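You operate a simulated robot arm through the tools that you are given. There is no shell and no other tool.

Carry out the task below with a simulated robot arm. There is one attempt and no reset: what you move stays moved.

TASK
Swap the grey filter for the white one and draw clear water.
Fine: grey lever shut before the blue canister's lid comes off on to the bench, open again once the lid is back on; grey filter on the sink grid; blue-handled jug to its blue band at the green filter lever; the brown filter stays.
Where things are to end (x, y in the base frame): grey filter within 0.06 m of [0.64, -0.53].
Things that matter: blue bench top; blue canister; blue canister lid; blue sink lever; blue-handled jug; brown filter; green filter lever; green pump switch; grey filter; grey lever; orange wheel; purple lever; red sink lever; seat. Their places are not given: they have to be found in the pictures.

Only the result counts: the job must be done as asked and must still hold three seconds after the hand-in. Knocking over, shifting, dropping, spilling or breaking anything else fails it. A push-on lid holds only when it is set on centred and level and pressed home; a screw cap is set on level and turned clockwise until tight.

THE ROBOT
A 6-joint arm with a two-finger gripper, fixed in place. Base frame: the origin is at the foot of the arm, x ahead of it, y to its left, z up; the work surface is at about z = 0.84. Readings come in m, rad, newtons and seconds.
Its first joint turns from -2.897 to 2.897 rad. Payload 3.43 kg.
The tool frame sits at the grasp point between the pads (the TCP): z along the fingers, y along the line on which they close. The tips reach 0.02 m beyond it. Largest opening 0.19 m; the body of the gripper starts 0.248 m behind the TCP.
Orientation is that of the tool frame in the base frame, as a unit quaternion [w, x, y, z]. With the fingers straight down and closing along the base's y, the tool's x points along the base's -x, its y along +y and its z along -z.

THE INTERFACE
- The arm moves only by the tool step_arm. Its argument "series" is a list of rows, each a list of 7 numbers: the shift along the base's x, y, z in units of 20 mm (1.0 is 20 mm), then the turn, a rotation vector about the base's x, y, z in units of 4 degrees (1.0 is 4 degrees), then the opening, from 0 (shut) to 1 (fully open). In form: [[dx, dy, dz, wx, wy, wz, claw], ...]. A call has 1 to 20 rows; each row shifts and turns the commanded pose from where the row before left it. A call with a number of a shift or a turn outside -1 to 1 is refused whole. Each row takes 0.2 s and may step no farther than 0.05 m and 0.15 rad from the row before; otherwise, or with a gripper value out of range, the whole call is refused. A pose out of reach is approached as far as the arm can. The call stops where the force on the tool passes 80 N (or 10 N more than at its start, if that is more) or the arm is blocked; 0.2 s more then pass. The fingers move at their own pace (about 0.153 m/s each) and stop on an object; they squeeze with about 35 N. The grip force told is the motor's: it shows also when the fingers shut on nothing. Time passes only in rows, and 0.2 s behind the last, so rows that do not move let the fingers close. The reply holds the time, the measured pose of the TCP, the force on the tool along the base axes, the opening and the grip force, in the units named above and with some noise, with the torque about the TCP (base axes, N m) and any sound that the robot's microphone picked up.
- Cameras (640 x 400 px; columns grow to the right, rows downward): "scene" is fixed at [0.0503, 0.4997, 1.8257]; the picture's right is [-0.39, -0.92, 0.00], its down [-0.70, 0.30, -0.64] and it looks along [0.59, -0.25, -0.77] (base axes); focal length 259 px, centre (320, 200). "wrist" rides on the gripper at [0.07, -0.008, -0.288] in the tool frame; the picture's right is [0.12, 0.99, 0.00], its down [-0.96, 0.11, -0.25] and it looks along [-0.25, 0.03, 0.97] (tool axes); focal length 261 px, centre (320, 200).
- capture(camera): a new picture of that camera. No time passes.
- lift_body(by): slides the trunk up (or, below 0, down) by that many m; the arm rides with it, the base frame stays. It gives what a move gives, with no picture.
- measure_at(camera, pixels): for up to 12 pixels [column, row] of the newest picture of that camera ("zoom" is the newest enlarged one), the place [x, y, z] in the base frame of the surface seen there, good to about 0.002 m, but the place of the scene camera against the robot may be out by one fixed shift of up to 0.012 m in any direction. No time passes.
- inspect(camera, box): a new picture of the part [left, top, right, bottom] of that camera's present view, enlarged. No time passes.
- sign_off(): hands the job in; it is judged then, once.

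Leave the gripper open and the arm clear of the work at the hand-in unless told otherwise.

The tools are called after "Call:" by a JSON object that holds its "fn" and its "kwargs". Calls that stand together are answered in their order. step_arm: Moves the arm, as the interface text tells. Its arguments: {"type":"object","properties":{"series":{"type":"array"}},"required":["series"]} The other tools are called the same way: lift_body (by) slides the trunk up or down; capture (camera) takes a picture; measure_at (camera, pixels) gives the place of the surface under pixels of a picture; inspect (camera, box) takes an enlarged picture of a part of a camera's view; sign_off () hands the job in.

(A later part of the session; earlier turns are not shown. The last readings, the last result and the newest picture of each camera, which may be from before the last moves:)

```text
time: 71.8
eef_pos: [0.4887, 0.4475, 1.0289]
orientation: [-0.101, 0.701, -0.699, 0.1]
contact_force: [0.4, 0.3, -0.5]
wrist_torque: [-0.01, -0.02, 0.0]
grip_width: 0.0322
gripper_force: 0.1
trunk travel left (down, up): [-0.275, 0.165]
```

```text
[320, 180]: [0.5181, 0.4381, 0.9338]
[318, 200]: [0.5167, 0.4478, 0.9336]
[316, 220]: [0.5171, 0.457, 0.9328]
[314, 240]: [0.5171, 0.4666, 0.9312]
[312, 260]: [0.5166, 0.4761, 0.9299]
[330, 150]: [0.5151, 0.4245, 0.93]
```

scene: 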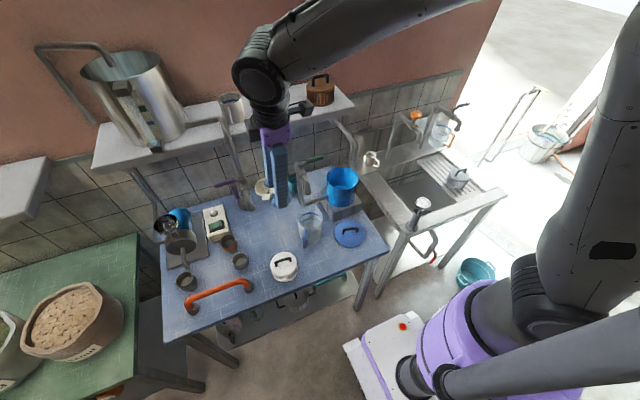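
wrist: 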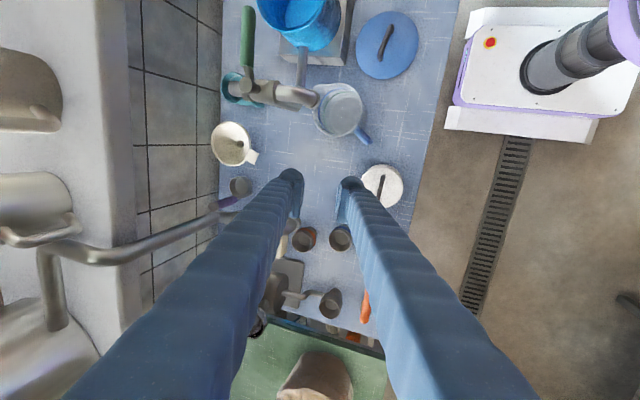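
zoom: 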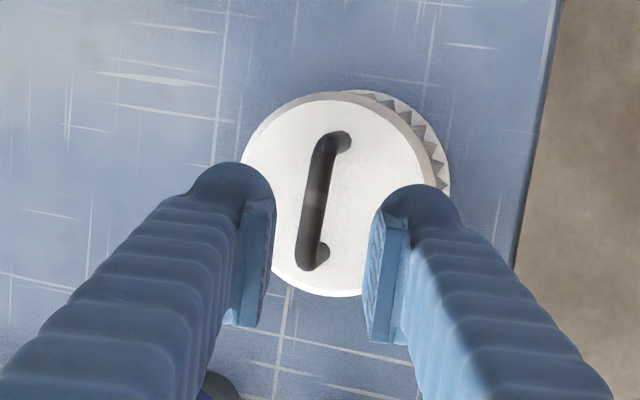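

Aligned. Descending along the axis to the grip height.

Call:
{"fn": "step_arm", "kwargs": {"series": [[0.25, 0, -0.85, 0, 0, 0, 0.16], [0.25, 0, -0.85, 0, 0, 0, 0.16], [0.25, 0, -0.85, 0, 0, 0, 0.16], [0.25, 0, -0.85, 0, 0, 0, 0.16], [0.25, 0, -0.8, 0, 0, 0, 0.16], [0.2, 0, -0.67, 0, 0, 0, 0.16], [0, 0, 0, 0, 0, 0, 0.16]]}}

Call:
{"fn": "inspect", "kwargs": {"camera": "wrist", "box": [260, 120, 380, 240]}}

Call:
{"fn": "inspect", "kwargs": {"camera": "scene", "box": [250, 210, 330, 290]}}

```text
time: 73.4
eef_pos: [0.5171, 0.4487, 0.9327]
orientation: [-0.101, 0.702, -0.698, 0.099]
contact_force: [-0.2, -0.2, -0.4]
wrist_torque: [-0.02, -0.03, 0.01]
grip_width: 0.0302
gripper_force: 0.0
trunk travel left (down, up): [-0.275, 0.165]
```

```text
3.33 times, centred on (320, 180) of wrist
```

zoom: 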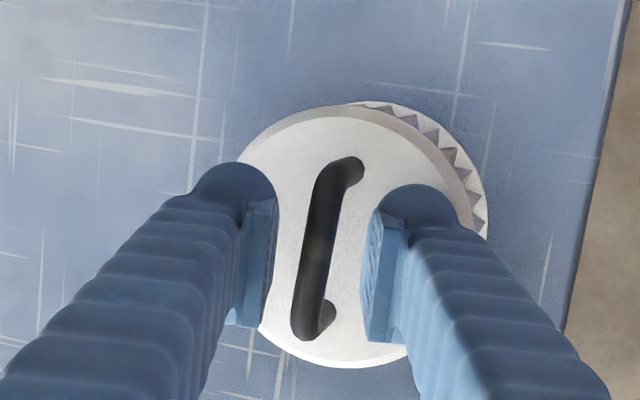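

```text
5.00 times, centred on (290, 250) of scene
```

zoom: 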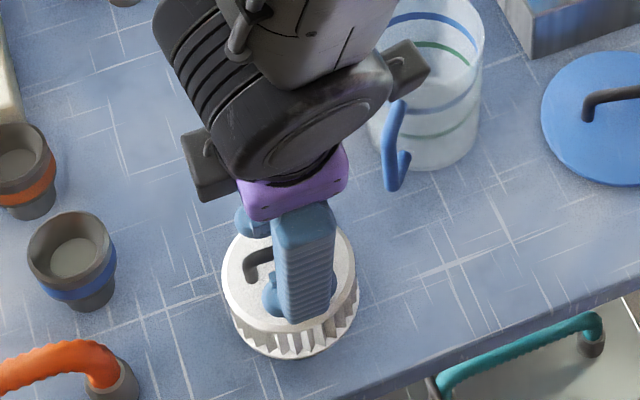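

Good alignment. Closing on the white filter's bar and lifting a little.

Call:
{"fn": "step_arm", "kwargs": {"series": [[0, 0, 0, 0, 0, 0, 0], [0, 0, 0, 0, 0, 0, 0], [0, 0, 0, 0, 0, 0, 0], [0, 0, 0.2, 0, 0, 0, 0], [0, 0, 0.3, 0, 0, 0, 0], [0, 0, 0.5, 0, 0, 0, 0]]}}

Call:
{"fn": "inspect", "kwargs": {"camera": "scene", "box": [250, 210, 330, 290]}}

Call:
{"fn": "measure_at", "kwargs": {"camera": "zoom", "pixels": [[350, 290], [250, 310], [230, 270], [340, 240], [300, 335]]}}

```text
time: 74.8
eef_pos: [0.5168, 0.4491, 0.9537]
orientation: [-0.102, 0.702, -0.698, 0.099]
contact_force: [0.4, 1.0, -2.7]
wrist_torque: [0.01, -0.01, 0.02]
grip_width: 0.0089
gripper_force: 35.3
trunk travel left (down, up): [-0.275, 0.165]
```

```text
5.00 times, centred on (290, 250) of scene
```

zoom: 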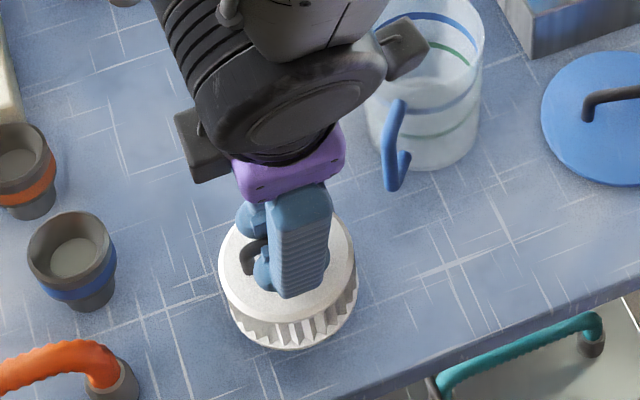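

```text
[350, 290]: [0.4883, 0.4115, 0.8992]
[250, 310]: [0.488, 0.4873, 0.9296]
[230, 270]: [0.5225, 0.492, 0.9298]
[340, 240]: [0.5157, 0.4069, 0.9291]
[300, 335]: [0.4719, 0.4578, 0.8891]
```

Filter held level. Raising to z≈1.155 and then moving in −y in front of the spout (x≈0.56) — over the jug and lid with clearance.

Call:
{"fn": "step_arm", "kwargs": {"series": [[0, 0, 1, 0, 0, 0, 0], [0, 0, 1, 0, 0, 0, 0], [0.2, 0, 1, 0, 0, 0, 0], [0.25, 0, 1, 0, 0, 0, 0], [0.25, 0, 1, 0, 0, 0, 0], [0.25, 0, 1, 0, 0, 0, 0], [0.25, 0, 1, 0, 0, 0, 0], [0.25, 0, 1, 0, 0, 0, 0], [0.25, 0, 1, 0, 0, 0, 0], [0.25, 0, 1, 0, 0, 0, 0], [0.25, 0, 0, 0, 0, 0, 0], [0, -1, 0, 0, 0, 0, 0], [0, -1, 0, 0, 0, 0, 0], [0, -1, 0, 0, 0, 0, 0], [0, -1, 0, 0, 0, 0, 0]]}}

Call:
{"fn": "capture", "kwargs": {"camera": "scene"}}

Call:
{"fn": "capture", "kwargs": {"camera": "wrist"}}

```text
time: 78.0
eef_pos: [0.5631, 0.3688, 1.1535]
orientation: [-0.101, 0.702, -0.698, 0.098]
contact_force: [-0.1, 0.7, -1.7]
wrist_torque: [0.02, 0.03, 0.03]
grip_width: 0.0091
gripper_force: 34.7
trunk travel left (down, up): [-0.275, 0.165]
```

```text
taken
```

scene: 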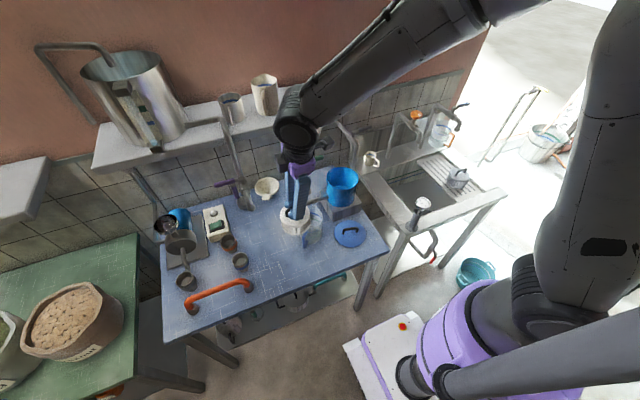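

```text
taken
```

wrist: 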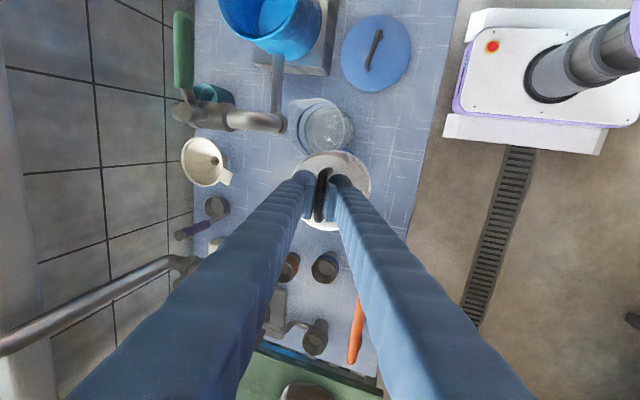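

Clear so far; the spout end is at x≈0.625 and the filter's edge at 0.606. I shift 7 mm nearer and go on past the spout to y≈0.19.

Call:
{"fn": "step_arm", "kwargs": {"series": [[-0.35, -0.5, 0, 0, 0, 0, 0], [0, -1, 0, 0, 0, 0, 0], [0, -1, 0, 0, 0, 0, 0], [0, -1, 0, 0, 0, 0, 0], [0, -1, 0, 0, 0, 0, 0], [0, -1, 0, 0, 0, 0, 0], [0, -1, 0, 0, 0, 0, 0], [0, -1, 0, 0, 0, 0, 0], [0, -1, 0, 0, 0, 0, 0]]}}

Call:
{"fn": "capture", "kwargs": {"camera": "wrist"}}

```text
time: 80.0
eef_pos: [0.5551, 0.2005, 1.1526]
orientation: [-0.101, 0.702, -0.698, 0.1]
contact_force: [-0.6, -0.1, -1.4]
wrist_torque: [-0.01, 0.0, -0.02]
grip_width: 0.0091
gripper_force: 35.4
trunk travel left (down, up): [-0.275, 0.165]
```

```text
taken
```

wrist: 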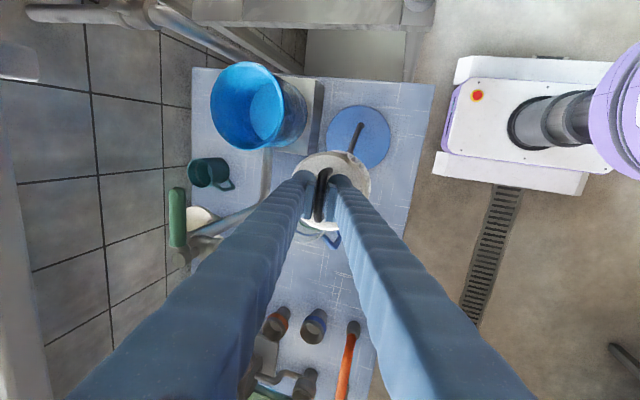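

Now I can see into the empty canister. Zooming in to find the seat before moving over it.

Call:
{"fn": "inspect", "kwargs": {"camera": "wrist", "box": [200, 50, 320, 160]}}

Call:
{"fn": "inspect", "kwargs": {"camera": "scene", "box": [315, 155, 370, 215]}}

Call:
{"fn": "measure_at", "kwargs": {"camera": "zoom", "pixels": [[300, 100], [330, 120], [300, 140], [350, 140], [320, 80], [320, 160], [280, 130], [250, 110], [400, 110], [200, 120], [320, 200], [430, 90]]}}

```text
3.64 times, centred on (260, 105) of wrist
```

zoom: 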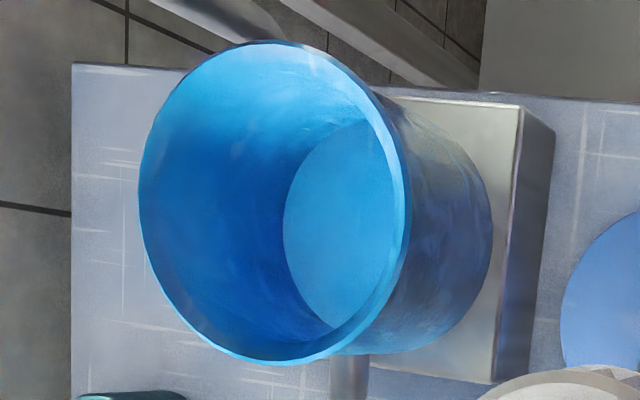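

```text
6.67 times, centred on (342, 185) of scene
```

zoom: 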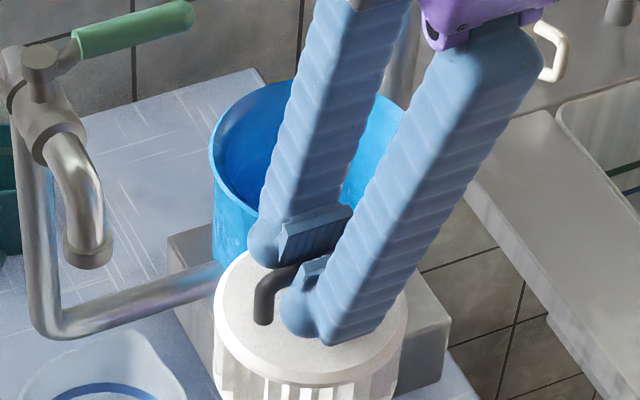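

```text
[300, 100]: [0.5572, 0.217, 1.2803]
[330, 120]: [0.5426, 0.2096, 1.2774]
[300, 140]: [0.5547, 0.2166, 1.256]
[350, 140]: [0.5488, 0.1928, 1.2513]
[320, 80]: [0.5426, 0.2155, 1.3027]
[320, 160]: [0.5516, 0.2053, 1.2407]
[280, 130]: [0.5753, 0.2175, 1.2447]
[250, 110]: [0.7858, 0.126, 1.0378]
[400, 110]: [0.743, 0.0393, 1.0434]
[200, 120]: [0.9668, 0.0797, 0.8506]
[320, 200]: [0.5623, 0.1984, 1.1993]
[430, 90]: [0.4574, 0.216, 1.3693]
```

Call:
{"fn": "inspect", "kwargs": {"camera": "wrist", "box": [200, 50, 320, 160]}}

Call:
{"fn": "measure_at", "kwargs": {"camera": "zoom", "pixels": [[340, 200], [370, 200], [300, 220], [340, 280], [360, 150], [320, 310], [345, 130], [270, 45], [145, 200], [405, 210], [230, 350], [290, 180]]}}

```text
3.64 times, centred on (260, 105) of wrist
```

zoom: 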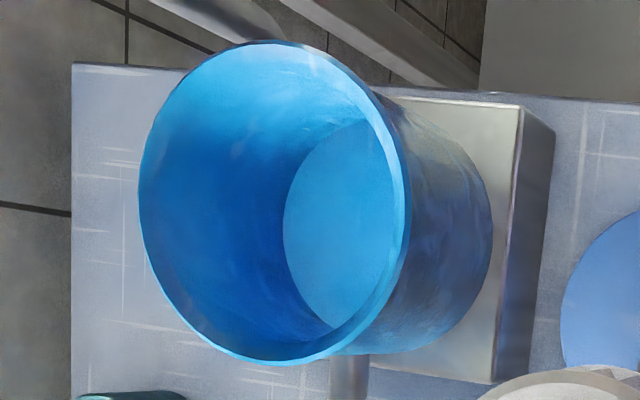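

```text
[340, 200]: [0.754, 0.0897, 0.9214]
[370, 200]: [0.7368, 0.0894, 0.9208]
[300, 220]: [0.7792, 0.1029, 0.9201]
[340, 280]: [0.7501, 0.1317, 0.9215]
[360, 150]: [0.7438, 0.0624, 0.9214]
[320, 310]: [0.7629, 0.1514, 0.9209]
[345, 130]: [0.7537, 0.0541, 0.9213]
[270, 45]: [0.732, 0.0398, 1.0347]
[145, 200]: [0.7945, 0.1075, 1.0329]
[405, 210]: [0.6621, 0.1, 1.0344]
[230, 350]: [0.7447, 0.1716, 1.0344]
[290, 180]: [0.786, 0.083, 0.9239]
```

The seat (canister floor) is at z≈0.921, canister centre ≈ (0.7285, 0.1055). Moving over it with the filter's bottom at ≈1.07, above the rim (1.035).

Call:
{"fn": "step_arm", "kwargs": {"series": [[0.6, -0.95, 0.15, 0, 0, 0, 0], [0.6, -0.95, 0.15, 0, 0, 0, 0], [0.6, -0.95, 0.15, 0, 0, 0, 0], [0.6, -0.95, 0.15, 0, 0, 0, 0], [0.6, -0.95, 0.15, 0, 0, 0, 0], [1, 0, 0, 0, 0, 0, 0], [1, 0, 0, 0, 0, 0, 0], [1, 0, 0, 0, 0, 0, 0], [1, 0, 0, 0, 0, 0, 0], [1, 0, 0, 0, 0, 0, 0], [0.67, 0, 0, 0, 0, 0, 0], [0, 0, 0, 0, 0, 0, 0]]}}

Call:
{"fn": "inspect", "kwargs": {"camera": "wrist", "box": [260, 110, 400, 250]}}

Call:
{"fn": "inspect", "kwargs": {"camera": "scene", "box": [300, 110, 400, 220]}}

```text
time: 82.6
eef_pos: [0.7285, 0.1044, 1.1663]
orientation: [-0.101, 0.701, -0.699, 0.099]
contact_force: [0.5, -0.1, -1.5]
wrist_torque: [-0.02, 0.02, 0.01]
grip_width: 0.0091
gripper_force: 35.2
trunk travel left (down, up): [-0.275, 0.165]
```

```text
2.86 times, centred on (330, 180) of wrist
```

zoom: 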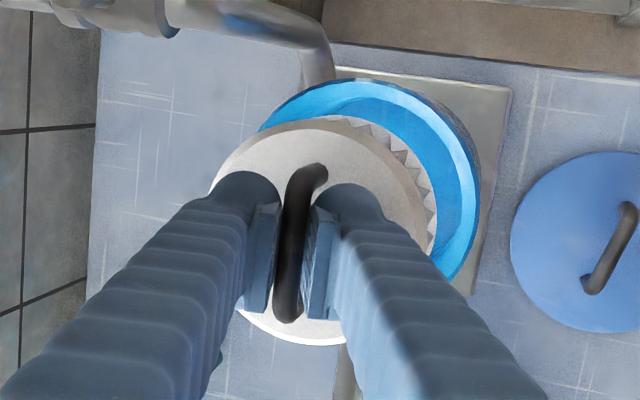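

```text
3.64 times, centred on (350, 165) of scene
```

zoom: 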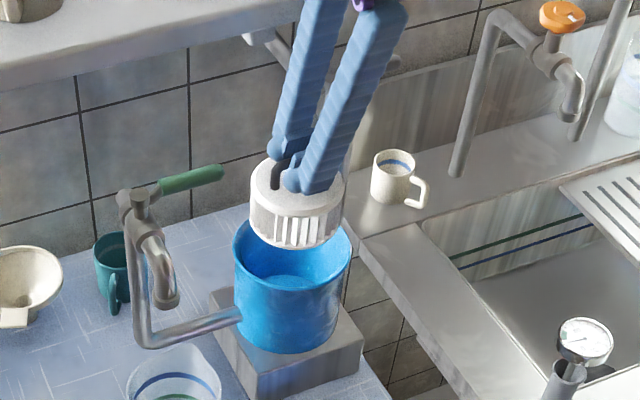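

Centred over the canister. Lowering in: first 0.13 m in small steps (5 mm/row at the rim pass), watching force.

Call:
{"fn": "step_arm", "kwargs": {"series": [[0, 0.08, -0.7, 0, 0, 0, 0], [0, 0, -0.7, 0, 0, 0, 0], [0, 0, -0.5, 0, 0, 0, 0], [0, 0, -0.5, 0, 0, 0, 0], [0, 0, -0.5, 0, 0, 0, 0], [0, 0, -0.5, 0, 0, 0, 0]]}}

Call:
{"fn": "inspect", "kwargs": {"camera": "wrist", "box": [260, 110, 400, 250]}}

Call:
{"fn": "inspect", "kwargs": {"camera": "scene", "box": [300, 110, 400, 220]}}

```text
time: 84.0
eef_pos: [0.7276, 0.1066, 1.1]
orientation: [-0.101, 0.702, -0.698, 0.099]
contact_force: [-0.2, -0.5, -1.9]
wrist_torque: [-0.01, 0.0, 0.0]
grip_width: 0.0088
gripper_force: 35.1
trunk travel left (down, up): [-0.275, 0.165]
```

```text
2.86 times, centred on (330, 180) of wrist
```

zoom: 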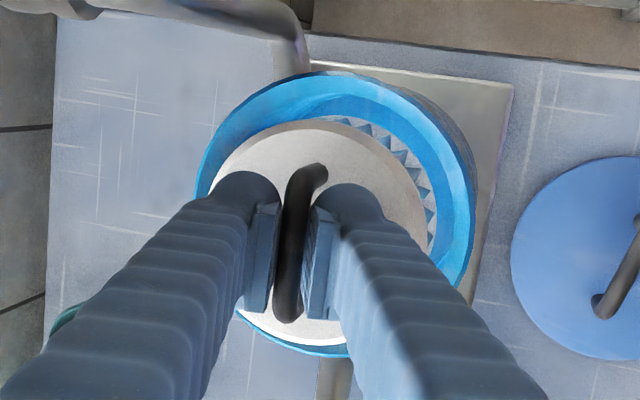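

```text
3.64 times, centred on (350, 165) of scene
```

zoom: 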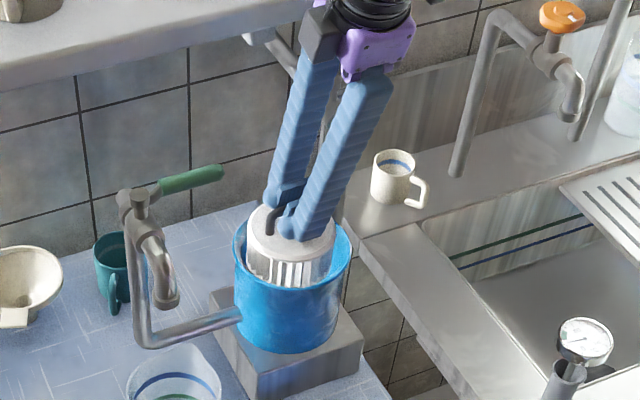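

The filter is entering the canister without contact. Lowering further towards the seat (expected contact at TCP z≈1.013).

Call:
{"fn": "step_arm", "kwargs": {"series": [[0.03, 0, -0.6, 0, 0, 0, 0], [0, 0, -0.6, 0, 0, 0, 0], [0, 0, -0.6, 0, 0, 0, 0], [0, 0, -0.6, 0, 0, 0, 0], [0, 0, -0.6, 0, 0, 0, 0], [0, 0, -0.5, 0, 0, 0, 0], [0, 0, -0.3, 0, 0, 0, 0]]}}

Call:
{"fn": "inspect", "kwargs": {"camera": "wrist", "box": [260, 110, 400, 250]}}

```text
time: 85.6
eef_pos: [0.7284, 0.1041, 1.0228]
orientation: [-0.1, 0.702, -0.698, 0.099]
contact_force: [-0.8, 0.0, -1.3]
wrist_torque: [-0.01, -0.02, 0.0]
grip_width: 0.0091
gripper_force: 34.4
trunk travel left (down, up): [-0.275, 0.165]
```

```text
2.86 times, centred on (330, 180) of wrist
```

zoom: 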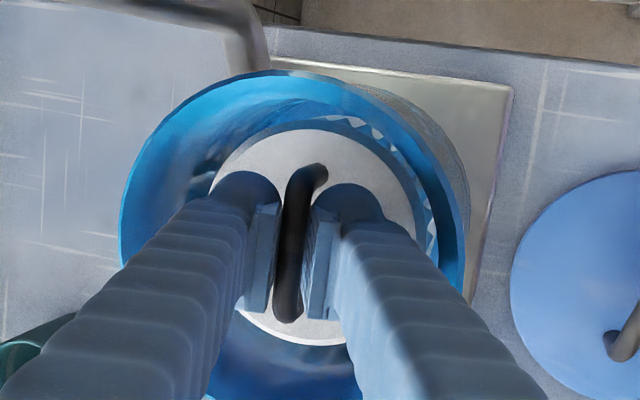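

Close to the seat now; final steps of 2.5 mm.

Call:
{"fn": "step_arm", "kwargs": {"series": [[0, 0, -0.12, 0, 0, 0, 0], [0, 0, -0.12, 0, 0, 0, 0], [0, 0, -0.12, 0, 0, 0, 0]]}}

```text
time: 86.4
eef_pos: [0.7272, 0.1039, 1.0165]
orientation: [-0.101, 0.701, -0.698, 0.099]
contact_force: [-0.2, -0.9, -2.3]
wrist_torque: [0.02, 0.0, 0.0]
grip_width: 0.0089
gripper_force: 34.8
trunk travel left (down, up): [-0.275, 0.165]
```

Call:
{"fn": "step_arm", "kwargs": {"series": [[0, 0, -0.1, 0, 0, 0, 0], [0, 0, -0.1, 0, 0, 0, 0], [0, 0, -0.1, 0, 0, 0, 0]]}}

```text
time: 87.2
eef_pos: [0.7293, 0.1046, 1.0111]
orientation: [-0.102, 0.701, -0.698, 0.1]
contact_force: [2.6, -3.9, 10.8]
wrist_torque: [0.19, -0.01, -0.03]
grip_width: 0.0088
gripper_force: 35.5
trunk travel left (down, up): [-0.275, 0.165]
```

Seated (+11 N up). Releasing with a slight rise, then backing out along the tool axis and checking how the filter sits.

Call:
{"fn": "step_arm", "kwargs": {"series": [[0, 0, 0, 0, 0, 0, 0.08], [0, 0, 0.05, 0, 0, 0, 0.12], [0, 0, 0.1, 0, 0, 0, 0.15], [-0.05, 0, 0.2, 0, 0, 0, 0.16], [-0.14, 0, 0.5, 0, 0, 0, 0.16], [-0.2, 0, 0.7, 0, 0, 0, 0.16], [-0.287, 0, 1, 0, 0, 0, 0.18], [-0.287, 0, 1, 0, 0, 0, 0.18], [-0.287, 0, 1, 0, 0, 0, 0.18], [-0.287, 0, 1, 0, 0, 0, 0.18], [-0.287, 0, 1, 0, 0, 0, 0.2]]}}

Call:
{"fn": "inspect", "kwargs": {"camera": "wrist", "box": [260, 110, 400, 250]}}

Call:
{"fn": "measure_at", "kwargs": {"camera": "zoom", "pixels": [[310, 150], [270, 180], [390, 180], [340, 240], [320, 115], [330, 270], [245, 190], [410, 190], [200, 180], [460, 180], [320, 75], [306, 180]]}}

Call:
{"fn": "inspect", "kwargs": {"camera": "scene", "box": [300, 140, 380, 220]}}

```text
time: 89.6
eef_pos: [0.6907, 0.1061, 1.1418]
orientation: [-0.101, 0.702, -0.698, 0.1]
contact_force: [-0.6, -0.1, 0.1]
wrist_torque: [-0.02, -0.03, -0.04]
grip_width: 0.0383
gripper_force: 0.0
trunk travel left (down, up): [-0.275, 0.165]
```

```text
2.86 times, centred on (330, 180) of wrist
```

zoom: 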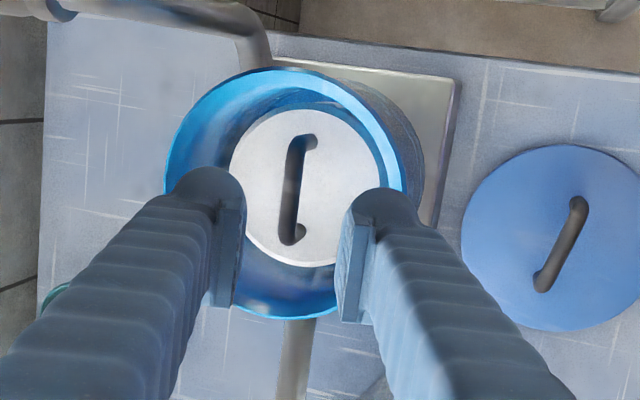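

```text
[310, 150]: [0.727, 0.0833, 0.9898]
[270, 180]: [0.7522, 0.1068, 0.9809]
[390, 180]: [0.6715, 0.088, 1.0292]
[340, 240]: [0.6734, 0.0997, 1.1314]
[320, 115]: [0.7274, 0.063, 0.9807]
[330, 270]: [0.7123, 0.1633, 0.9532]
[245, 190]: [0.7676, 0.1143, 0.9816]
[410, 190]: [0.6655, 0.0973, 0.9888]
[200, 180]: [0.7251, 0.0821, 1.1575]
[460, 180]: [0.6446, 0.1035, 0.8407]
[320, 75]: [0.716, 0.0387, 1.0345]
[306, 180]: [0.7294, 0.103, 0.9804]
```

```text
5.00 times, centred on (340, 180) of scene
```

zoom: 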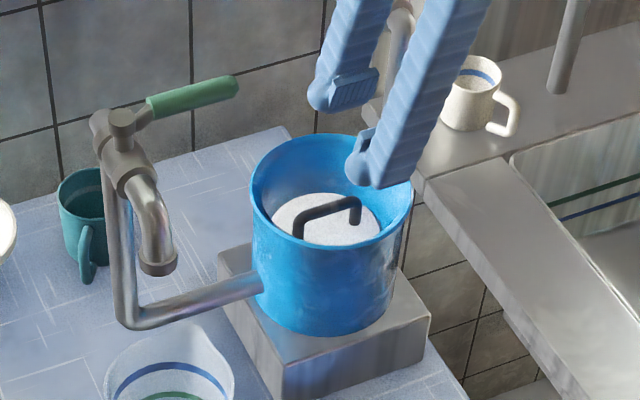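

White filter is level on the seat (top z≈0.981 everywhere). Now the lid: measuring its bar on the bench.

Call:
{"fn": "inspect", "kwargs": {"camera": "wrist", "box": [400, 140, 500, 240]}}

Call:
{"fn": "measure_at", "kwargs": {"camera": "zoom", "pixels": [[385, 120], [375, 150], [360, 180], [345, 210], [330, 240], [315, 270], [380, 110], [310, 285], [230, 210], [440, 180], [300, 130], [360, 320]]}}

```text
4.00 times, centred on (450, 190) of wrist
```

zoom: 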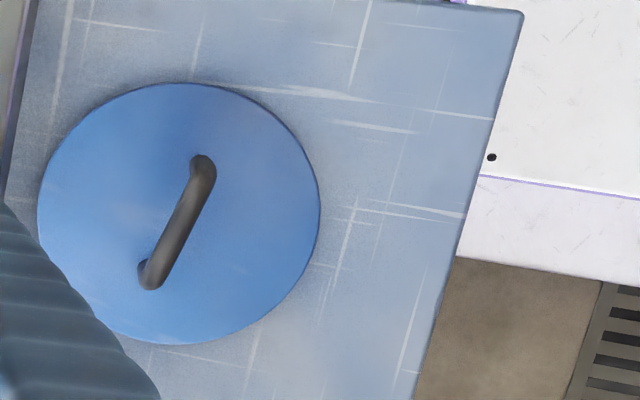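

```text
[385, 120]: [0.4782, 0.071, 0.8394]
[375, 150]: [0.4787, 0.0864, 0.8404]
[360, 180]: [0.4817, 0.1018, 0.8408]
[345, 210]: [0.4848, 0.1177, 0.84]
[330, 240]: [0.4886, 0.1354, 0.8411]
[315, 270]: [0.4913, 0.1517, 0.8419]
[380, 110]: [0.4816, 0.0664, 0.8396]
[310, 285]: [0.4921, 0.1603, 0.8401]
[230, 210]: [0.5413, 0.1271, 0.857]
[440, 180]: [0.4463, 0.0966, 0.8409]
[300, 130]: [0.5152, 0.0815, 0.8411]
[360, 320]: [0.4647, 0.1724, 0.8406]
```

Measuring on the bar itself and the lid's edges in this zoom.

Call:
{"fn": "measure_at", "kwargs": {"camera": "zoom", "pixels": [[202, 168], [195, 190], [183, 215], [172, 240], [160, 265], [152, 282], [185, 85], [318, 210], [190, 342], [42, 215], [250, 260], [120, 140]]}}

```text
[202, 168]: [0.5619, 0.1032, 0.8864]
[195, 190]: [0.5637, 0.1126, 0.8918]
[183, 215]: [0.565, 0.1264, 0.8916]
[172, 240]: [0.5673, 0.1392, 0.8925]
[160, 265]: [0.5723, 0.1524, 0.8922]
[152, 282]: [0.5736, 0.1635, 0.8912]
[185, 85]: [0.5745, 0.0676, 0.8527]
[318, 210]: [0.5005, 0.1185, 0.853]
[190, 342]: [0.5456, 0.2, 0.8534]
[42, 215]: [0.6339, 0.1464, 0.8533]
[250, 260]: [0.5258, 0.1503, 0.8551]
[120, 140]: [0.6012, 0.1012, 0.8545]
```

Lid bar: centre ≈ (0.569, 0.133), turned about −12° to −14°, bar top z≈0.892. Going there with the same yaw (−14°) as when I set it down.

Call:
{"fn": "step_arm", "kwargs": {"series": [[-0.9, 0.25, 0, 0, 0, -0.7, 0.2], [-0.9, 0.25, 0, 0, 0, -0.7, 0.2], [-0.9, 0.25, 0, 0, 0, -0.7, 0.2], [-0.9, 0.25, 0, 0, 0, -0.7, 0.2], [-0.9, 0.25, 0, 0, 0, -0.7, 0.2], [-0.365, 0.054, -0.98, 0, 0, 0, 0.18], [-0.365, 0.054, -0.98, 0, 0, 0, 0.18], [-0.365, 0.054, -0.98, 0, 0, 0, 0.18], [-0.365, 0.054, -0.98, 0, 0, 0, 0.18], [-0.365, 0.054, -0.98, 0, 0, 0, 0.18], [-0.365, 0.054, -0.98, 0, 0, 0, 0.18]]}}

Call:
{"fn": "inspect", "kwargs": {"camera": "wrist", "box": [260, 110, 400, 250]}}

Call:
{"fn": "measure_at", "kwargs": {"camera": "zoom", "pixels": [[320, 170], [315, 190], [312, 210], [310, 230], [318, 150], [308, 250]]}}

```text
time: 92.0
eef_pos: [0.5586, 0.1375, 1.0237]
orientation: [0.089, -0.612, 0.778, -0.111]
contact_force: [-0.2, -0.3, -0.7]
wrist_torque: [-0.02, 0.03, -0.02]
grip_width: 0.034
gripper_force: 0.0
trunk travel left (down, up): [-0.275, 0.165]
```

```text
2.86 times, centred on (330, 180) of wrist
```

zoom: 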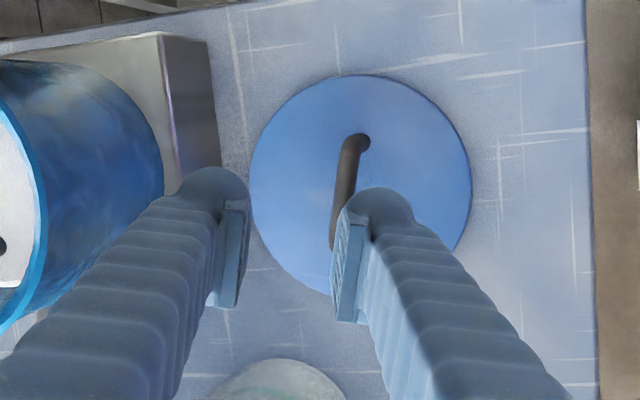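

```text
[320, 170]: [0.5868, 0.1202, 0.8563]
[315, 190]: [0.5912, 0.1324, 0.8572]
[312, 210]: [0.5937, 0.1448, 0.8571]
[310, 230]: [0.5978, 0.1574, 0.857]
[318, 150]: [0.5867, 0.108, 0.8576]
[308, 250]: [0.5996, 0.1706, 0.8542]
```

Fingers are not on the approach axis yet; measuring the bar from here for refinement.

Call:
{"fn": "measure_at", "kwargs": {"camera": "zoom", "pixels": [[355, 145], [350, 160], [347, 175], [343, 195], [338, 215], [335, 230], [252, 190], [470, 190], [360, 77]]}}

```text
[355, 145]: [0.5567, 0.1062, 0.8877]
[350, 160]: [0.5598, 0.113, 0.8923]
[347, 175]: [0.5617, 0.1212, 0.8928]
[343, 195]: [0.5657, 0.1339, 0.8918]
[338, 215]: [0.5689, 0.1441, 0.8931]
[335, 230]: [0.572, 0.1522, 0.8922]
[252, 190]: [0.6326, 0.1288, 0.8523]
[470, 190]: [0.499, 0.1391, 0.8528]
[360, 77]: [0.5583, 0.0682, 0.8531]
```

Bar centre refined to ≈(0.566, 0.1335). Moving onto the axis at z≈0.97 and checking.

Call:
{"fn": "step_arm", "kwargs": {"series": [[-0.25, 0.03, -0.9, 0, 0, 0, 0.18], [-0.25, 0.03, -0.9, 0, 0, 0, 0.18], [-0.25, 0.02, -0.9, 0, 0, 0, 0.18], [0, 0, 0, 0, 0, 0, 0.18]]}}

Call:
{"fn": "inspect", "kwargs": {"camera": "wrist", "box": [260, 110, 400, 250]}}

```text
time: 93.0
eef_pos: [0.5434, 0.139, 0.9696]
orientation: [0.088, -0.612, 0.778, -0.111]
contact_force: [1.2, 0.4, -0.4]
wrist_torque: [-0.02, -0.01, 0.02]
grip_width: 0.0342
gripper_force: 0.1
trunk travel left (down, up): [-0.275, 0.165]
```

```text
2.86 times, centred on (330, 180) of wrist
```

zoom: 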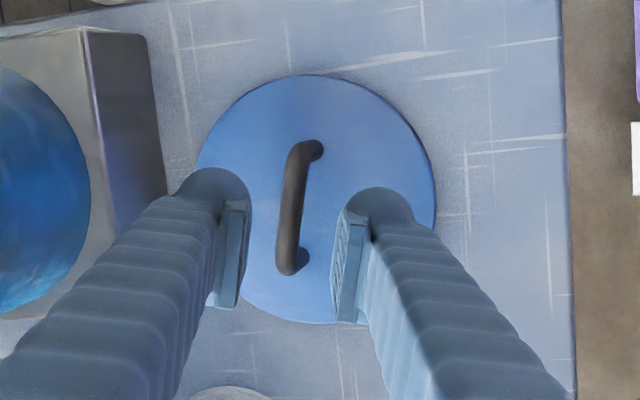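

Centred. Descending to the bar and pausing before closing.

Call:
{"fn": "step_arm", "kwargs": {"series": [[0.225, -0.056, -0.81, 0, 0, 0, 0.16], [0.225, -0.056, -0.81, 0, 0, 0, 0.16], [0.225, -0.056, -0.81, 0, 0, 0, 0.16], [0.225, -0.056, -0.81, 0, 0, 0, 0.16], [0.225, -0.056, -0.81, 0, 0, 0, 0.16], [0, 0, 0, 0, 0, 0, 0.16]]}}

Call:
{"fn": "inspect", "kwargs": {"camera": "wrist", "box": [260, 110, 400, 250]}}

```text
time: 94.4
eef_pos: [0.565, 0.1327, 0.8891]
orientation: [0.088, -0.611, 0.778, -0.111]
contact_force: [0.4, -0.3, 0.1]
wrist_torque: [0.0, -0.01, 0.04]
grip_width: 0.0302
gripper_force: 0.0
trunk travel left (down, up): [-0.275, 0.165]
```

```text
2.86 times, centred on (330, 180) of wrist
```

zoom: 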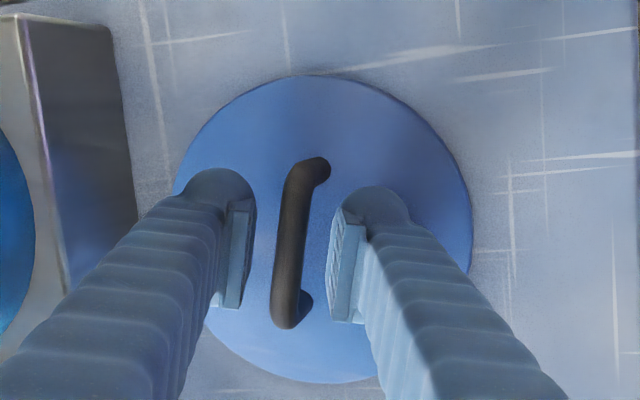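

Aligned. Closing on the lid's bar and lifting it slightly.

Call:
{"fn": "step_arm", "kwargs": {"series": [[0, 0, 0, 0, 0, 0, 0], [0, 0, 0, 0, 0, 0, 0], [0, 0, 0, 0, 0, 0, 0], [0, 0, 0.3, 0, 0, 0, 0], [0, 0, 0.5, 0, 0, 0, 0], [0, 0, 0.7, 0, 0, 0, 0]]}}

Call:
{"fn": "inspect", "kwargs": {"camera": "scene", "box": [320, 180, 400, 260]}}

Call:
{"fn": "measure_at", "kwargs": {"camera": "zoom", "pixels": [[190, 320], [150, 270], [250, 330], [290, 300], [180, 220]]}}

```text
time: 95.8
eef_pos: [0.5662, 0.1338, 0.9192]
orientation: [0.089, -0.612, 0.778, -0.111]
contact_force: [0.4, -0.5, -0.5]
wrist_torque: [0.02, 0.03, -0.04]
grip_width: 0.008
gripper_force: 34.8
trunk travel left (down, up): [-0.275, 0.165]
```

```text
5.00 times, centred on (360, 220) of scene
```

zoom: 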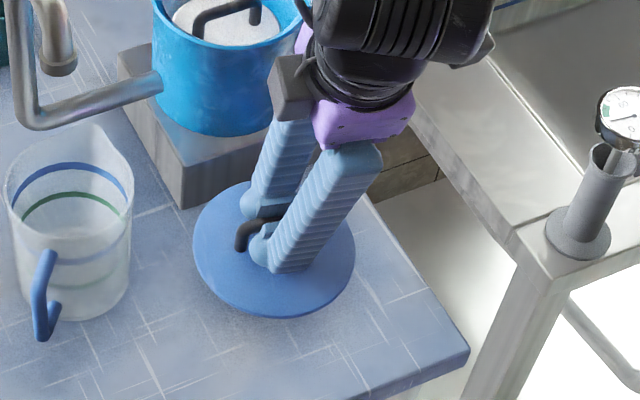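

```text
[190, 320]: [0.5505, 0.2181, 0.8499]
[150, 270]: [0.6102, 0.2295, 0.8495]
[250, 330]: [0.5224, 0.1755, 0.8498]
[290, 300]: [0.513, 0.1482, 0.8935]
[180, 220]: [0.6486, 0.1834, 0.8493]
```

Lid lifted. Checking it hangs level by measuring several points on its top.

Call:
{"fn": "measure_at", "kwargs": {"camera": "zoom", "pixels": [[215, 230], [210, 270], [240, 295], [280, 310], [320, 290], [340, 250], [225, 205]]}}

```text
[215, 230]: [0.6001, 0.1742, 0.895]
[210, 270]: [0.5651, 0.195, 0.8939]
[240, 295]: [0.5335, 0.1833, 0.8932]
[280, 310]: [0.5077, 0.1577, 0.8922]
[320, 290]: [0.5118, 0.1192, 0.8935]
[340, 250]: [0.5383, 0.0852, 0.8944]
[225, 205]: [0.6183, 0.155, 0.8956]
```

Lid is nearly level (about 1.4° high on the +x side). I raise it in front of the canister first, then move over it and undo the yaw; later I trim the tilt.

Call:
{"fn": "step_arm", "kwargs": {"series": [[0.1, 0, 1, 0, 0, 0, 0], [0.1, 0, 1, 0, 0, 0, 0], [0.1, 0, 1, 0, 0, 0, 0], [0.1, 0, 1, 0, 0, 0, 0], [0.1, 0, 1, 0, 0, 0, 0], [0.1, 0, 1, 0, 0, 0, 0], [0.1, 0, 1, 0, 0, 0, 0], [0.1, 0, 1, 0, 0, 0, 0], [0.1, 0, 1, 0, 0, 0, 0], [0.2, 0, 1, 0, 0, 0, 0]]}}

Call:
{"fn": "step_arm", "kwargs": {"series": [[0.88, -0.18, 0.1, 0, 0, 0.44, 0], [0.88, -0.18, 0.1, 0, 0, 0.44, 0], [0.88, -0.18, 0.1, 0, 0, 0.44, 0], [0.88, -0.18, 0.1, 0, 0, 0.44, 0], [0.88, -0.18, 0.1, 0, 0, 0.44, 0], [0.88, -0.18, 0.1, 0, 0, 0.44, 0], [0.88, -0.18, 0.1, 0, 0, 0.44, 0], [0.88, -0.18, 0.1, 0, 0, 0.42, 0], [0, 0, 0, 0, 0, 0, 0]]}}

Call:
{"fn": "inspect", "kwargs": {"camera": "wrist", "box": [250, 100, 410, 260]}}

Call:
{"fn": "inspect", "kwargs": {"camera": "scene", "box": [300, 130, 390, 220]}}

```text
time: 98.0
eef_pos: [0.5868, 0.1319, 1.12]
orientation: [0.088, -0.611, 0.779, -0.111]
contact_force: [0.8, 0.3, -0.8]
wrist_torque: [-0.01, -0.02, -0.01]
grip_width: 0.0073
gripper_force: 35.1
trunk travel left (down, up): [-0.275, 0.165]
```

```text
time: 100.0
eef_pos: [0.7277, 0.1047, 1.1359]
orientation: [-0.101, 0.702, -0.698, 0.099]
contact_force: [-0.8, -1.1, -0.6]
wrist_torque: [0.03, -0.02, -0.04]
grip_width: 0.0069
gripper_force: 34.9
trunk travel left (down, up): [-0.275, 0.165]
```

```text
2.50 times, centred on (330, 180) of wrist
```

zoom: 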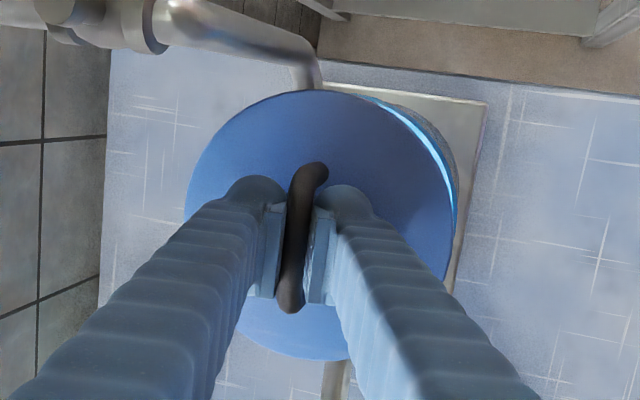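

```text
4.44 times, centred on (345, 175) of scene
```

zoom: 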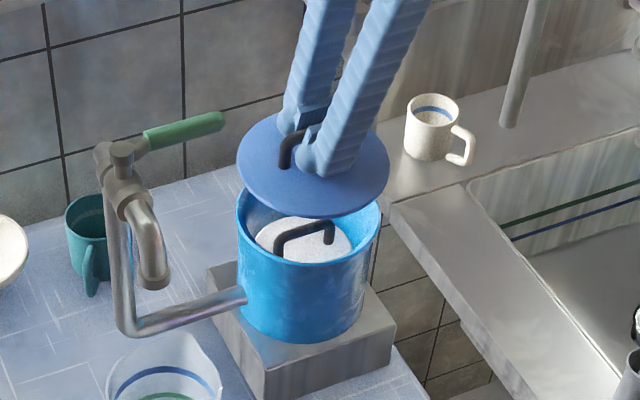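

Measuring the lid in hand (level and centre) with the wrist camera.

Call:
{"fn": "inspect", "kwargs": {"camera": "wrist", "box": [250, 100, 410, 260]}}

Call:
{"fn": "measure_at", "kwargs": {"camera": "zoom", "pixels": [[200, 190], [225, 145], [280, 105], [340, 100], [400, 130], [440, 200], [435, 240], [260, 330], [320, 345], [340, 350], [190, 210], [447, 215]]}}

```text
2.50 times, centred on (330, 180) of wrist
```

zoom: 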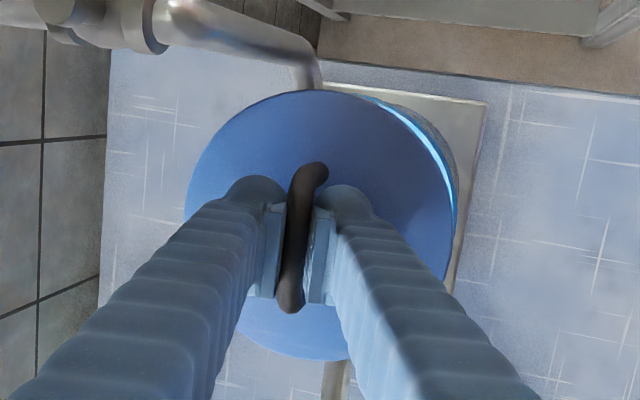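

```text
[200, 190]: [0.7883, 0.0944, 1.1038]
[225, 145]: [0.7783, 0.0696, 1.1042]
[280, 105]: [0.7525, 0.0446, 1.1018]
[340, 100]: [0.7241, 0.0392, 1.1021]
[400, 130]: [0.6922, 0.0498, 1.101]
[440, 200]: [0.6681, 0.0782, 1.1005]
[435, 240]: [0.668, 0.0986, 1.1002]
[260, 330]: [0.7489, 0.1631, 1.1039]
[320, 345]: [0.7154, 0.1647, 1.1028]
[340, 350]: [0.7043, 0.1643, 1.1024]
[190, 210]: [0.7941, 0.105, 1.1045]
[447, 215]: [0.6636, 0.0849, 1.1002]
```

Lid is ~1.9° high on +x and ~0.4° high on +y. Trimming the tilt, then re-measuring with denser edge points.

Call:
{"fn": "step_arm", "kwargs": {"series": [[0.05, 0, -0.2, -0.1, 0.25, 0, 0], [0, 0, -0.2, 0, 0.22, 0, 0], [0, 0, -0.2, 0, 0, 0, 0]]}}

Call:
{"fn": "inspect", "kwargs": {"camera": "wrist", "box": [260, 120, 400, 250]}}

Call:
{"fn": "measure_at", "kwargs": {"camera": "zoom", "pixels": [[165, 180], [190, 140], [230, 100], [280, 75], [330, 67], [380, 80], [420, 110], [445, 150], [460, 200], [455, 230], [240, 345], [350, 360]]}}

```text
time: 100.8
eef_pos: [0.7301, 0.1038, 1.1232]
orientation: [-0.087, 0.703, -0.7, 0.09]
contact_force: [0.0, -0.2, -0.6]
wrist_torque: [0.01, 0.02, 0.0]
grip_width: 0.0074
gripper_force: 35.0
trunk travel left (down, up): [-0.275, 0.165]
```

```text
3.08 times, centred on (330, 185) of wrist
```

zoom: 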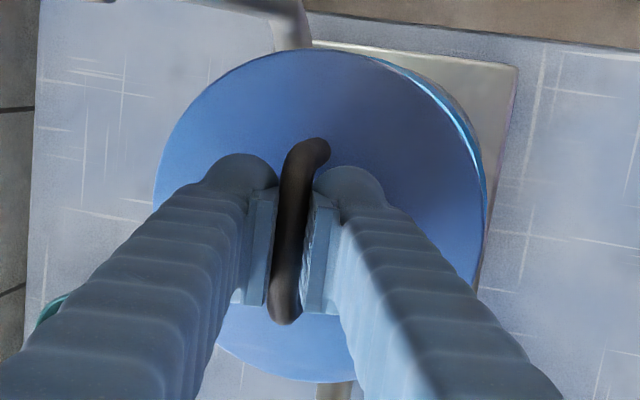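

```text
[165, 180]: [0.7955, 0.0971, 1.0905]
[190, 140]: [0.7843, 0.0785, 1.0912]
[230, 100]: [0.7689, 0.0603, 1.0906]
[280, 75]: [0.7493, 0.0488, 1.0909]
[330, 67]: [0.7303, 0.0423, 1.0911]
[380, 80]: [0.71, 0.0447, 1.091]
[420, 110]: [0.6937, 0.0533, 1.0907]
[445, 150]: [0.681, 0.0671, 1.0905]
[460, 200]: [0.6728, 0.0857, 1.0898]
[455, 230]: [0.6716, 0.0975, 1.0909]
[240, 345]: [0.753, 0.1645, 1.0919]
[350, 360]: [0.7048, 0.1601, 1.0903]
```

Level now (z = 1.0905 ± 0.0007). Measuring points right at the lid's edge to fit its centre.

Call:
{"fn": "measure_at", "kwargs": {"camera": "zoom", "pixels": [[157, 190], [175, 140], [215, 92], [262, 64], [320, 52], [375, 60], [430, 98], [465, 150], [480, 200], [478, 250], [260, 368], [330, 380]]}}

```text
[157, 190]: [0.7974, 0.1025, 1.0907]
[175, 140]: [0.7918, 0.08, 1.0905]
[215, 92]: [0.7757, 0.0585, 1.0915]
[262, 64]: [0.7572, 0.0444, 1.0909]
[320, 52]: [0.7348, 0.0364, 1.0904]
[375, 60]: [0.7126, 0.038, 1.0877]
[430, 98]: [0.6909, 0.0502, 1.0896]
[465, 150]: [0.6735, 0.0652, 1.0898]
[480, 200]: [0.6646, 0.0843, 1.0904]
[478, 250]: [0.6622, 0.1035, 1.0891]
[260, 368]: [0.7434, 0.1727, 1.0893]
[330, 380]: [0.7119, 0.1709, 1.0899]
```

Lid centre ≈ (0.7298, 0.1047), the seated lid was at ≈ (0.729, 0.1048) — within 1 mm. Lowering slowly onto the canister.

Call:
{"fn": "step_arm", "kwargs": {"series": [[-0.04, 0.03, -0.4, 0, 0, 0, 0], [0, 0, -0.4, 0, 0, 0, 0], [0, 0, -0.4, 0, 0, 0, 0], [0, 0, -0.4, 0, 0, 0, 0], [0, 0, -0.3, 0, 0, 0, 0]]}}

Call:
{"fn": "inspect", "kwargs": {"camera": "scene", "box": [310, 140, 380, 210]}}

Call:
{"fn": "inspect", "kwargs": {"camera": "wrist", "box": [250, 100, 410, 260]}}

```text
time: 102.0
eef_pos: [0.7296, 0.104, 1.0859]
orientation: [-0.087, 0.704, -0.7, 0.09]
contact_force: [-0.1, 0.0, -0.3]
wrist_torque: [0.01, 0.0, 0.01]
grip_width: 0.007
gripper_force: 34.4
trunk travel left (down, up): [-0.275, 0.165]
```

```text
5.71 times, centred on (345, 175) of scene
```

zoom: 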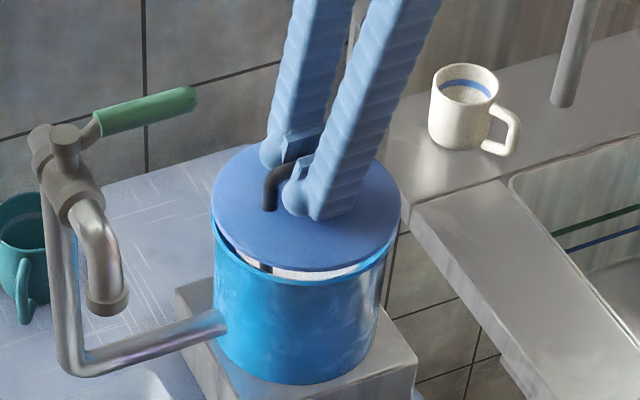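

```text
2.50 times, centred on (330, 180) of wrist
```

zoom: 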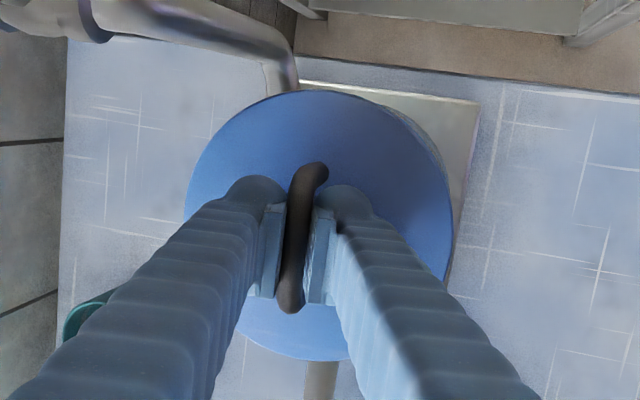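

Centred over the rim, still no contact. Continuing in 3 mm steps.

Call:
{"fn": "step_arm", "kwargs": {"series": [[0, 0, -0.15, 0, 0, 0, 0], [0, 0, -0.15, 0, 0, 0, 0], [0, 0, -0.15, 0, 0, 0, 0]]}}

```text
time: 102.8
eef_pos: [0.7283, 0.1057, 1.0748]
orientation: [-0.087, 0.704, -0.7, 0.09]
contact_force: [-0.1, 0.5, -0.6]
wrist_torque: [0.01, 0.01, -0.01]
grip_width: 0.0073
gripper_force: 35.2
trunk travel left (down, up): [-0.275, 0.165]
```

Call:
{"fn": "step_arm", "kwargs": {"series": [[0, 0, -0.1, 0, 0, 0, 0], [0, 0, -0.1, 0, 0, 0, 0]]}}

Call:
{"fn": "inspect", "kwargs": {"camera": "scene", "box": [310, 140, 380, 210]}}

Call:
{"fn": "measure_at", "kwargs": {"camera": "zoom", "pixels": [[230, 220], [260, 250], [320, 260], [370, 230], [380, 190], [240, 175]]}}

```text
time: 103.4
eef_pos: [0.7297, 0.1048, 1.0708]
orientation: [-0.087, 0.704, -0.7, 0.09]
contact_force: [-0.4, 0.2, -1.4]
wrist_torque: [0.0, -0.01, 0.03]
grip_width: 0.0069
gripper_force: 34.3
trunk travel left (down, up): [-0.275, 0.165]
```

```text
5.71 times, centred on (345, 175) of scene
```

zoom: 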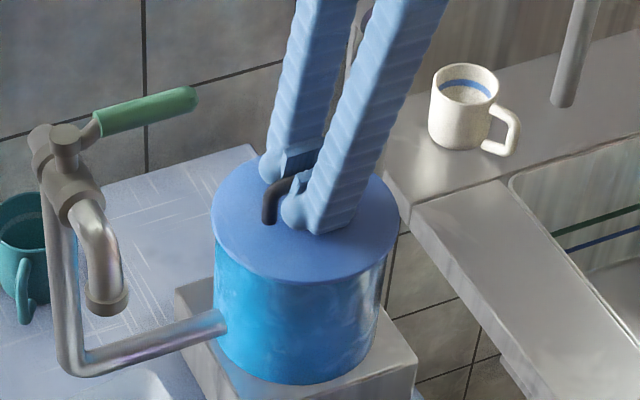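

```text
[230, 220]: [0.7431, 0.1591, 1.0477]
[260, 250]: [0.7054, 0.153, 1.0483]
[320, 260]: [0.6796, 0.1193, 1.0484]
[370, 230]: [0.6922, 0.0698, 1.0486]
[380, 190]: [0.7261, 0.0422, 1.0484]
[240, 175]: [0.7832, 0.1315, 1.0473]
```

The lid top is at 1.0397, practically its original height. Now pressing it home.

Call:
{"fn": "step_arm", "kwargs": {"series": [[0, 0, -0.1, 0, 0, 0, 0], [0, 0, -0.1, 0, 0, 0, 0]]}}

```text
time: 104.0
eef_pos: [0.7301, 0.1037, 1.0704]
orientation: [-0.089, 0.704, -0.699, 0.091]
contact_force: [-2.0, -0.7, 22.5]
wrist_torque: [0.03, 0.0, -0.03]
grip_width: 0.0067
gripper_force: 35.5
trunk travel left (down, up): [-0.275, 0.165]
```

+22 N with no further motion. Pressing a little harder to be sure it is home.

Call:
{"fn": "step_arm", "kwargs": {"series": [[0, 0, -0.1, 0, 0, 0, 0], [0, 0, -0.1, 0, 0, 0, 0], [0, 0, 0, 0, 0, 0, 0]]}}

Call:
{"fn": "inspect", "kwargs": {"camera": "scene", "box": [310, 140, 380, 210]}}

Call:
{"fn": "measure_at", "kwargs": {"camera": "zoom", "pixels": [[230, 220], [260, 250], [320, 260], [370, 230], [380, 190], [240, 175]]}}

```text
time: 104.8
eef_pos: [0.7306, 0.1027, 1.0653]
orientation: [-0.09, 0.703, -0.699, 0.09]
contact_force: [11.5, -2.8, 30.8]
wrist_torque: [0.05, 0.09, -0.04]
grip_width: 0.0064
gripper_force: 35.0
trunk travel left (down, up): [-0.275, 0.165]
```

```text
5.71 times, centred on (345, 175) of scene
```

zoom: 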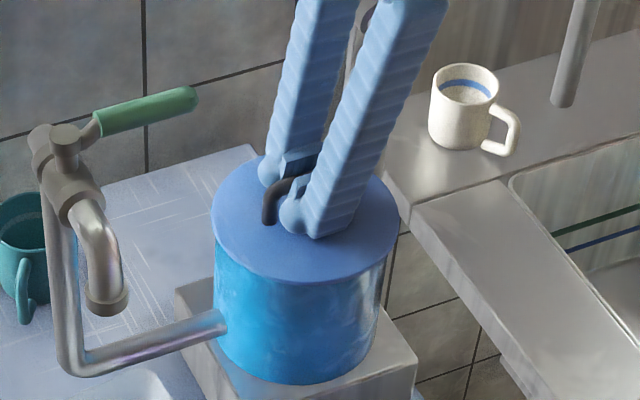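

```text
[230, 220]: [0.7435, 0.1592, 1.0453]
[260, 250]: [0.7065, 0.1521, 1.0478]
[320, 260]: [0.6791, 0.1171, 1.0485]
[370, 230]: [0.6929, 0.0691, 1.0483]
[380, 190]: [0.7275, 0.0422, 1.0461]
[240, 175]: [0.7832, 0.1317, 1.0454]
```

Force has started to slip round the bar, so I stop pressing this way. Releasing the bar with a slight rise, backing out and checking how the lid sits.

Call:
{"fn": "step_arm", "kwargs": {"series": [[0, 0, 0.2, 0, 0, 0, 0], [0, 0, 0.05, 0, 0, 0, 0.1], [0, 0, 0.1, 0, 0, 0, 0.14], [-0.05, 0, 0.2, 0, 0, 0, 0.16], [-0.12, 0, 0.5, 0, 0, 0, 0.16], [-0.18, 0, 0.7, 0, 0, 0, 0.18], [-0.25, 0, 1, 0, 0, 0, 0.2], [-0.25, 0, 1, 0, 0, 0, 0.2], [-0.25, 0, 1, 0, 0, 0, 0.2]]}}

Call:
{"fn": "inspect", "kwargs": {"camera": "scene", "box": [310, 140, 380, 210]}}

Call:
{"fn": "measure_at", "kwargs": {"camera": "zoom", "pixels": [[230, 220], [260, 250], [320, 260], [370, 230], [380, 190], [240, 175]]}}

Call:
{"fn": "inspect", "kwargs": {"camera": "wrist", "box": [260, 110, 400, 250]}}

Call:
{"fn": "measure_at", "kwargs": {"camera": "zoom", "pixels": [[230, 170], [250, 130], [320, 90], [400, 120], [420, 190], [330, 270], [280, 250], [350, 200], [290, 160]]}}

```text
time: 106.8
eef_pos: [0.7072, 0.104, 1.1597]
orientation: [-0.086, 0.704, -0.7, 0.091]
contact_force: [-0.6, -0.4, 0.3]
wrist_torque: [0.02, -0.04, 0.01]
grip_width: 0.038
gripper_force: 0.0
trunk travel left (down, up): [-0.275, 0.165]
```

```text
5.71 times, centred on (345, 175) of scene
```

zoom: 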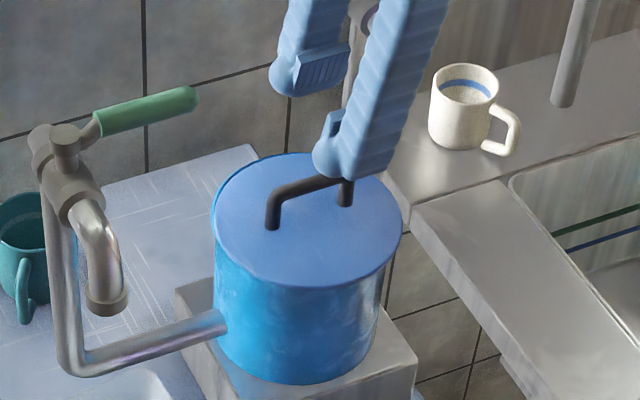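

```text
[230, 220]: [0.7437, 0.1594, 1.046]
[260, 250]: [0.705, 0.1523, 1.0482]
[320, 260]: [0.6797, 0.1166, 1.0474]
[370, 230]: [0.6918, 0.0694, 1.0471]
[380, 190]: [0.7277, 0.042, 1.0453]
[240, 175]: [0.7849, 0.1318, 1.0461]
```

```text
2.86 times, centred on (330, 180) of wrist
```

zoom: 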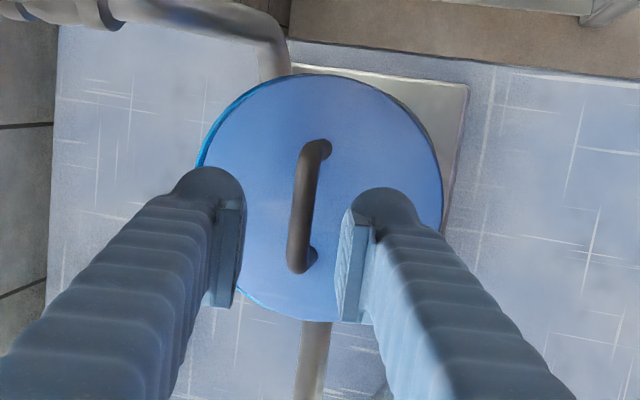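

```text
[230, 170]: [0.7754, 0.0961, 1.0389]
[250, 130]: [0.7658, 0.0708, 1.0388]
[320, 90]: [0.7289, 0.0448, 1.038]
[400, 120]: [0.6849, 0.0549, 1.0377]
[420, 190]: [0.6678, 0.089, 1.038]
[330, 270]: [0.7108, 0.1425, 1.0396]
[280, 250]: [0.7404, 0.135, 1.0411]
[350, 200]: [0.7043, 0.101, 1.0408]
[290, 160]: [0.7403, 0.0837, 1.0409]
```

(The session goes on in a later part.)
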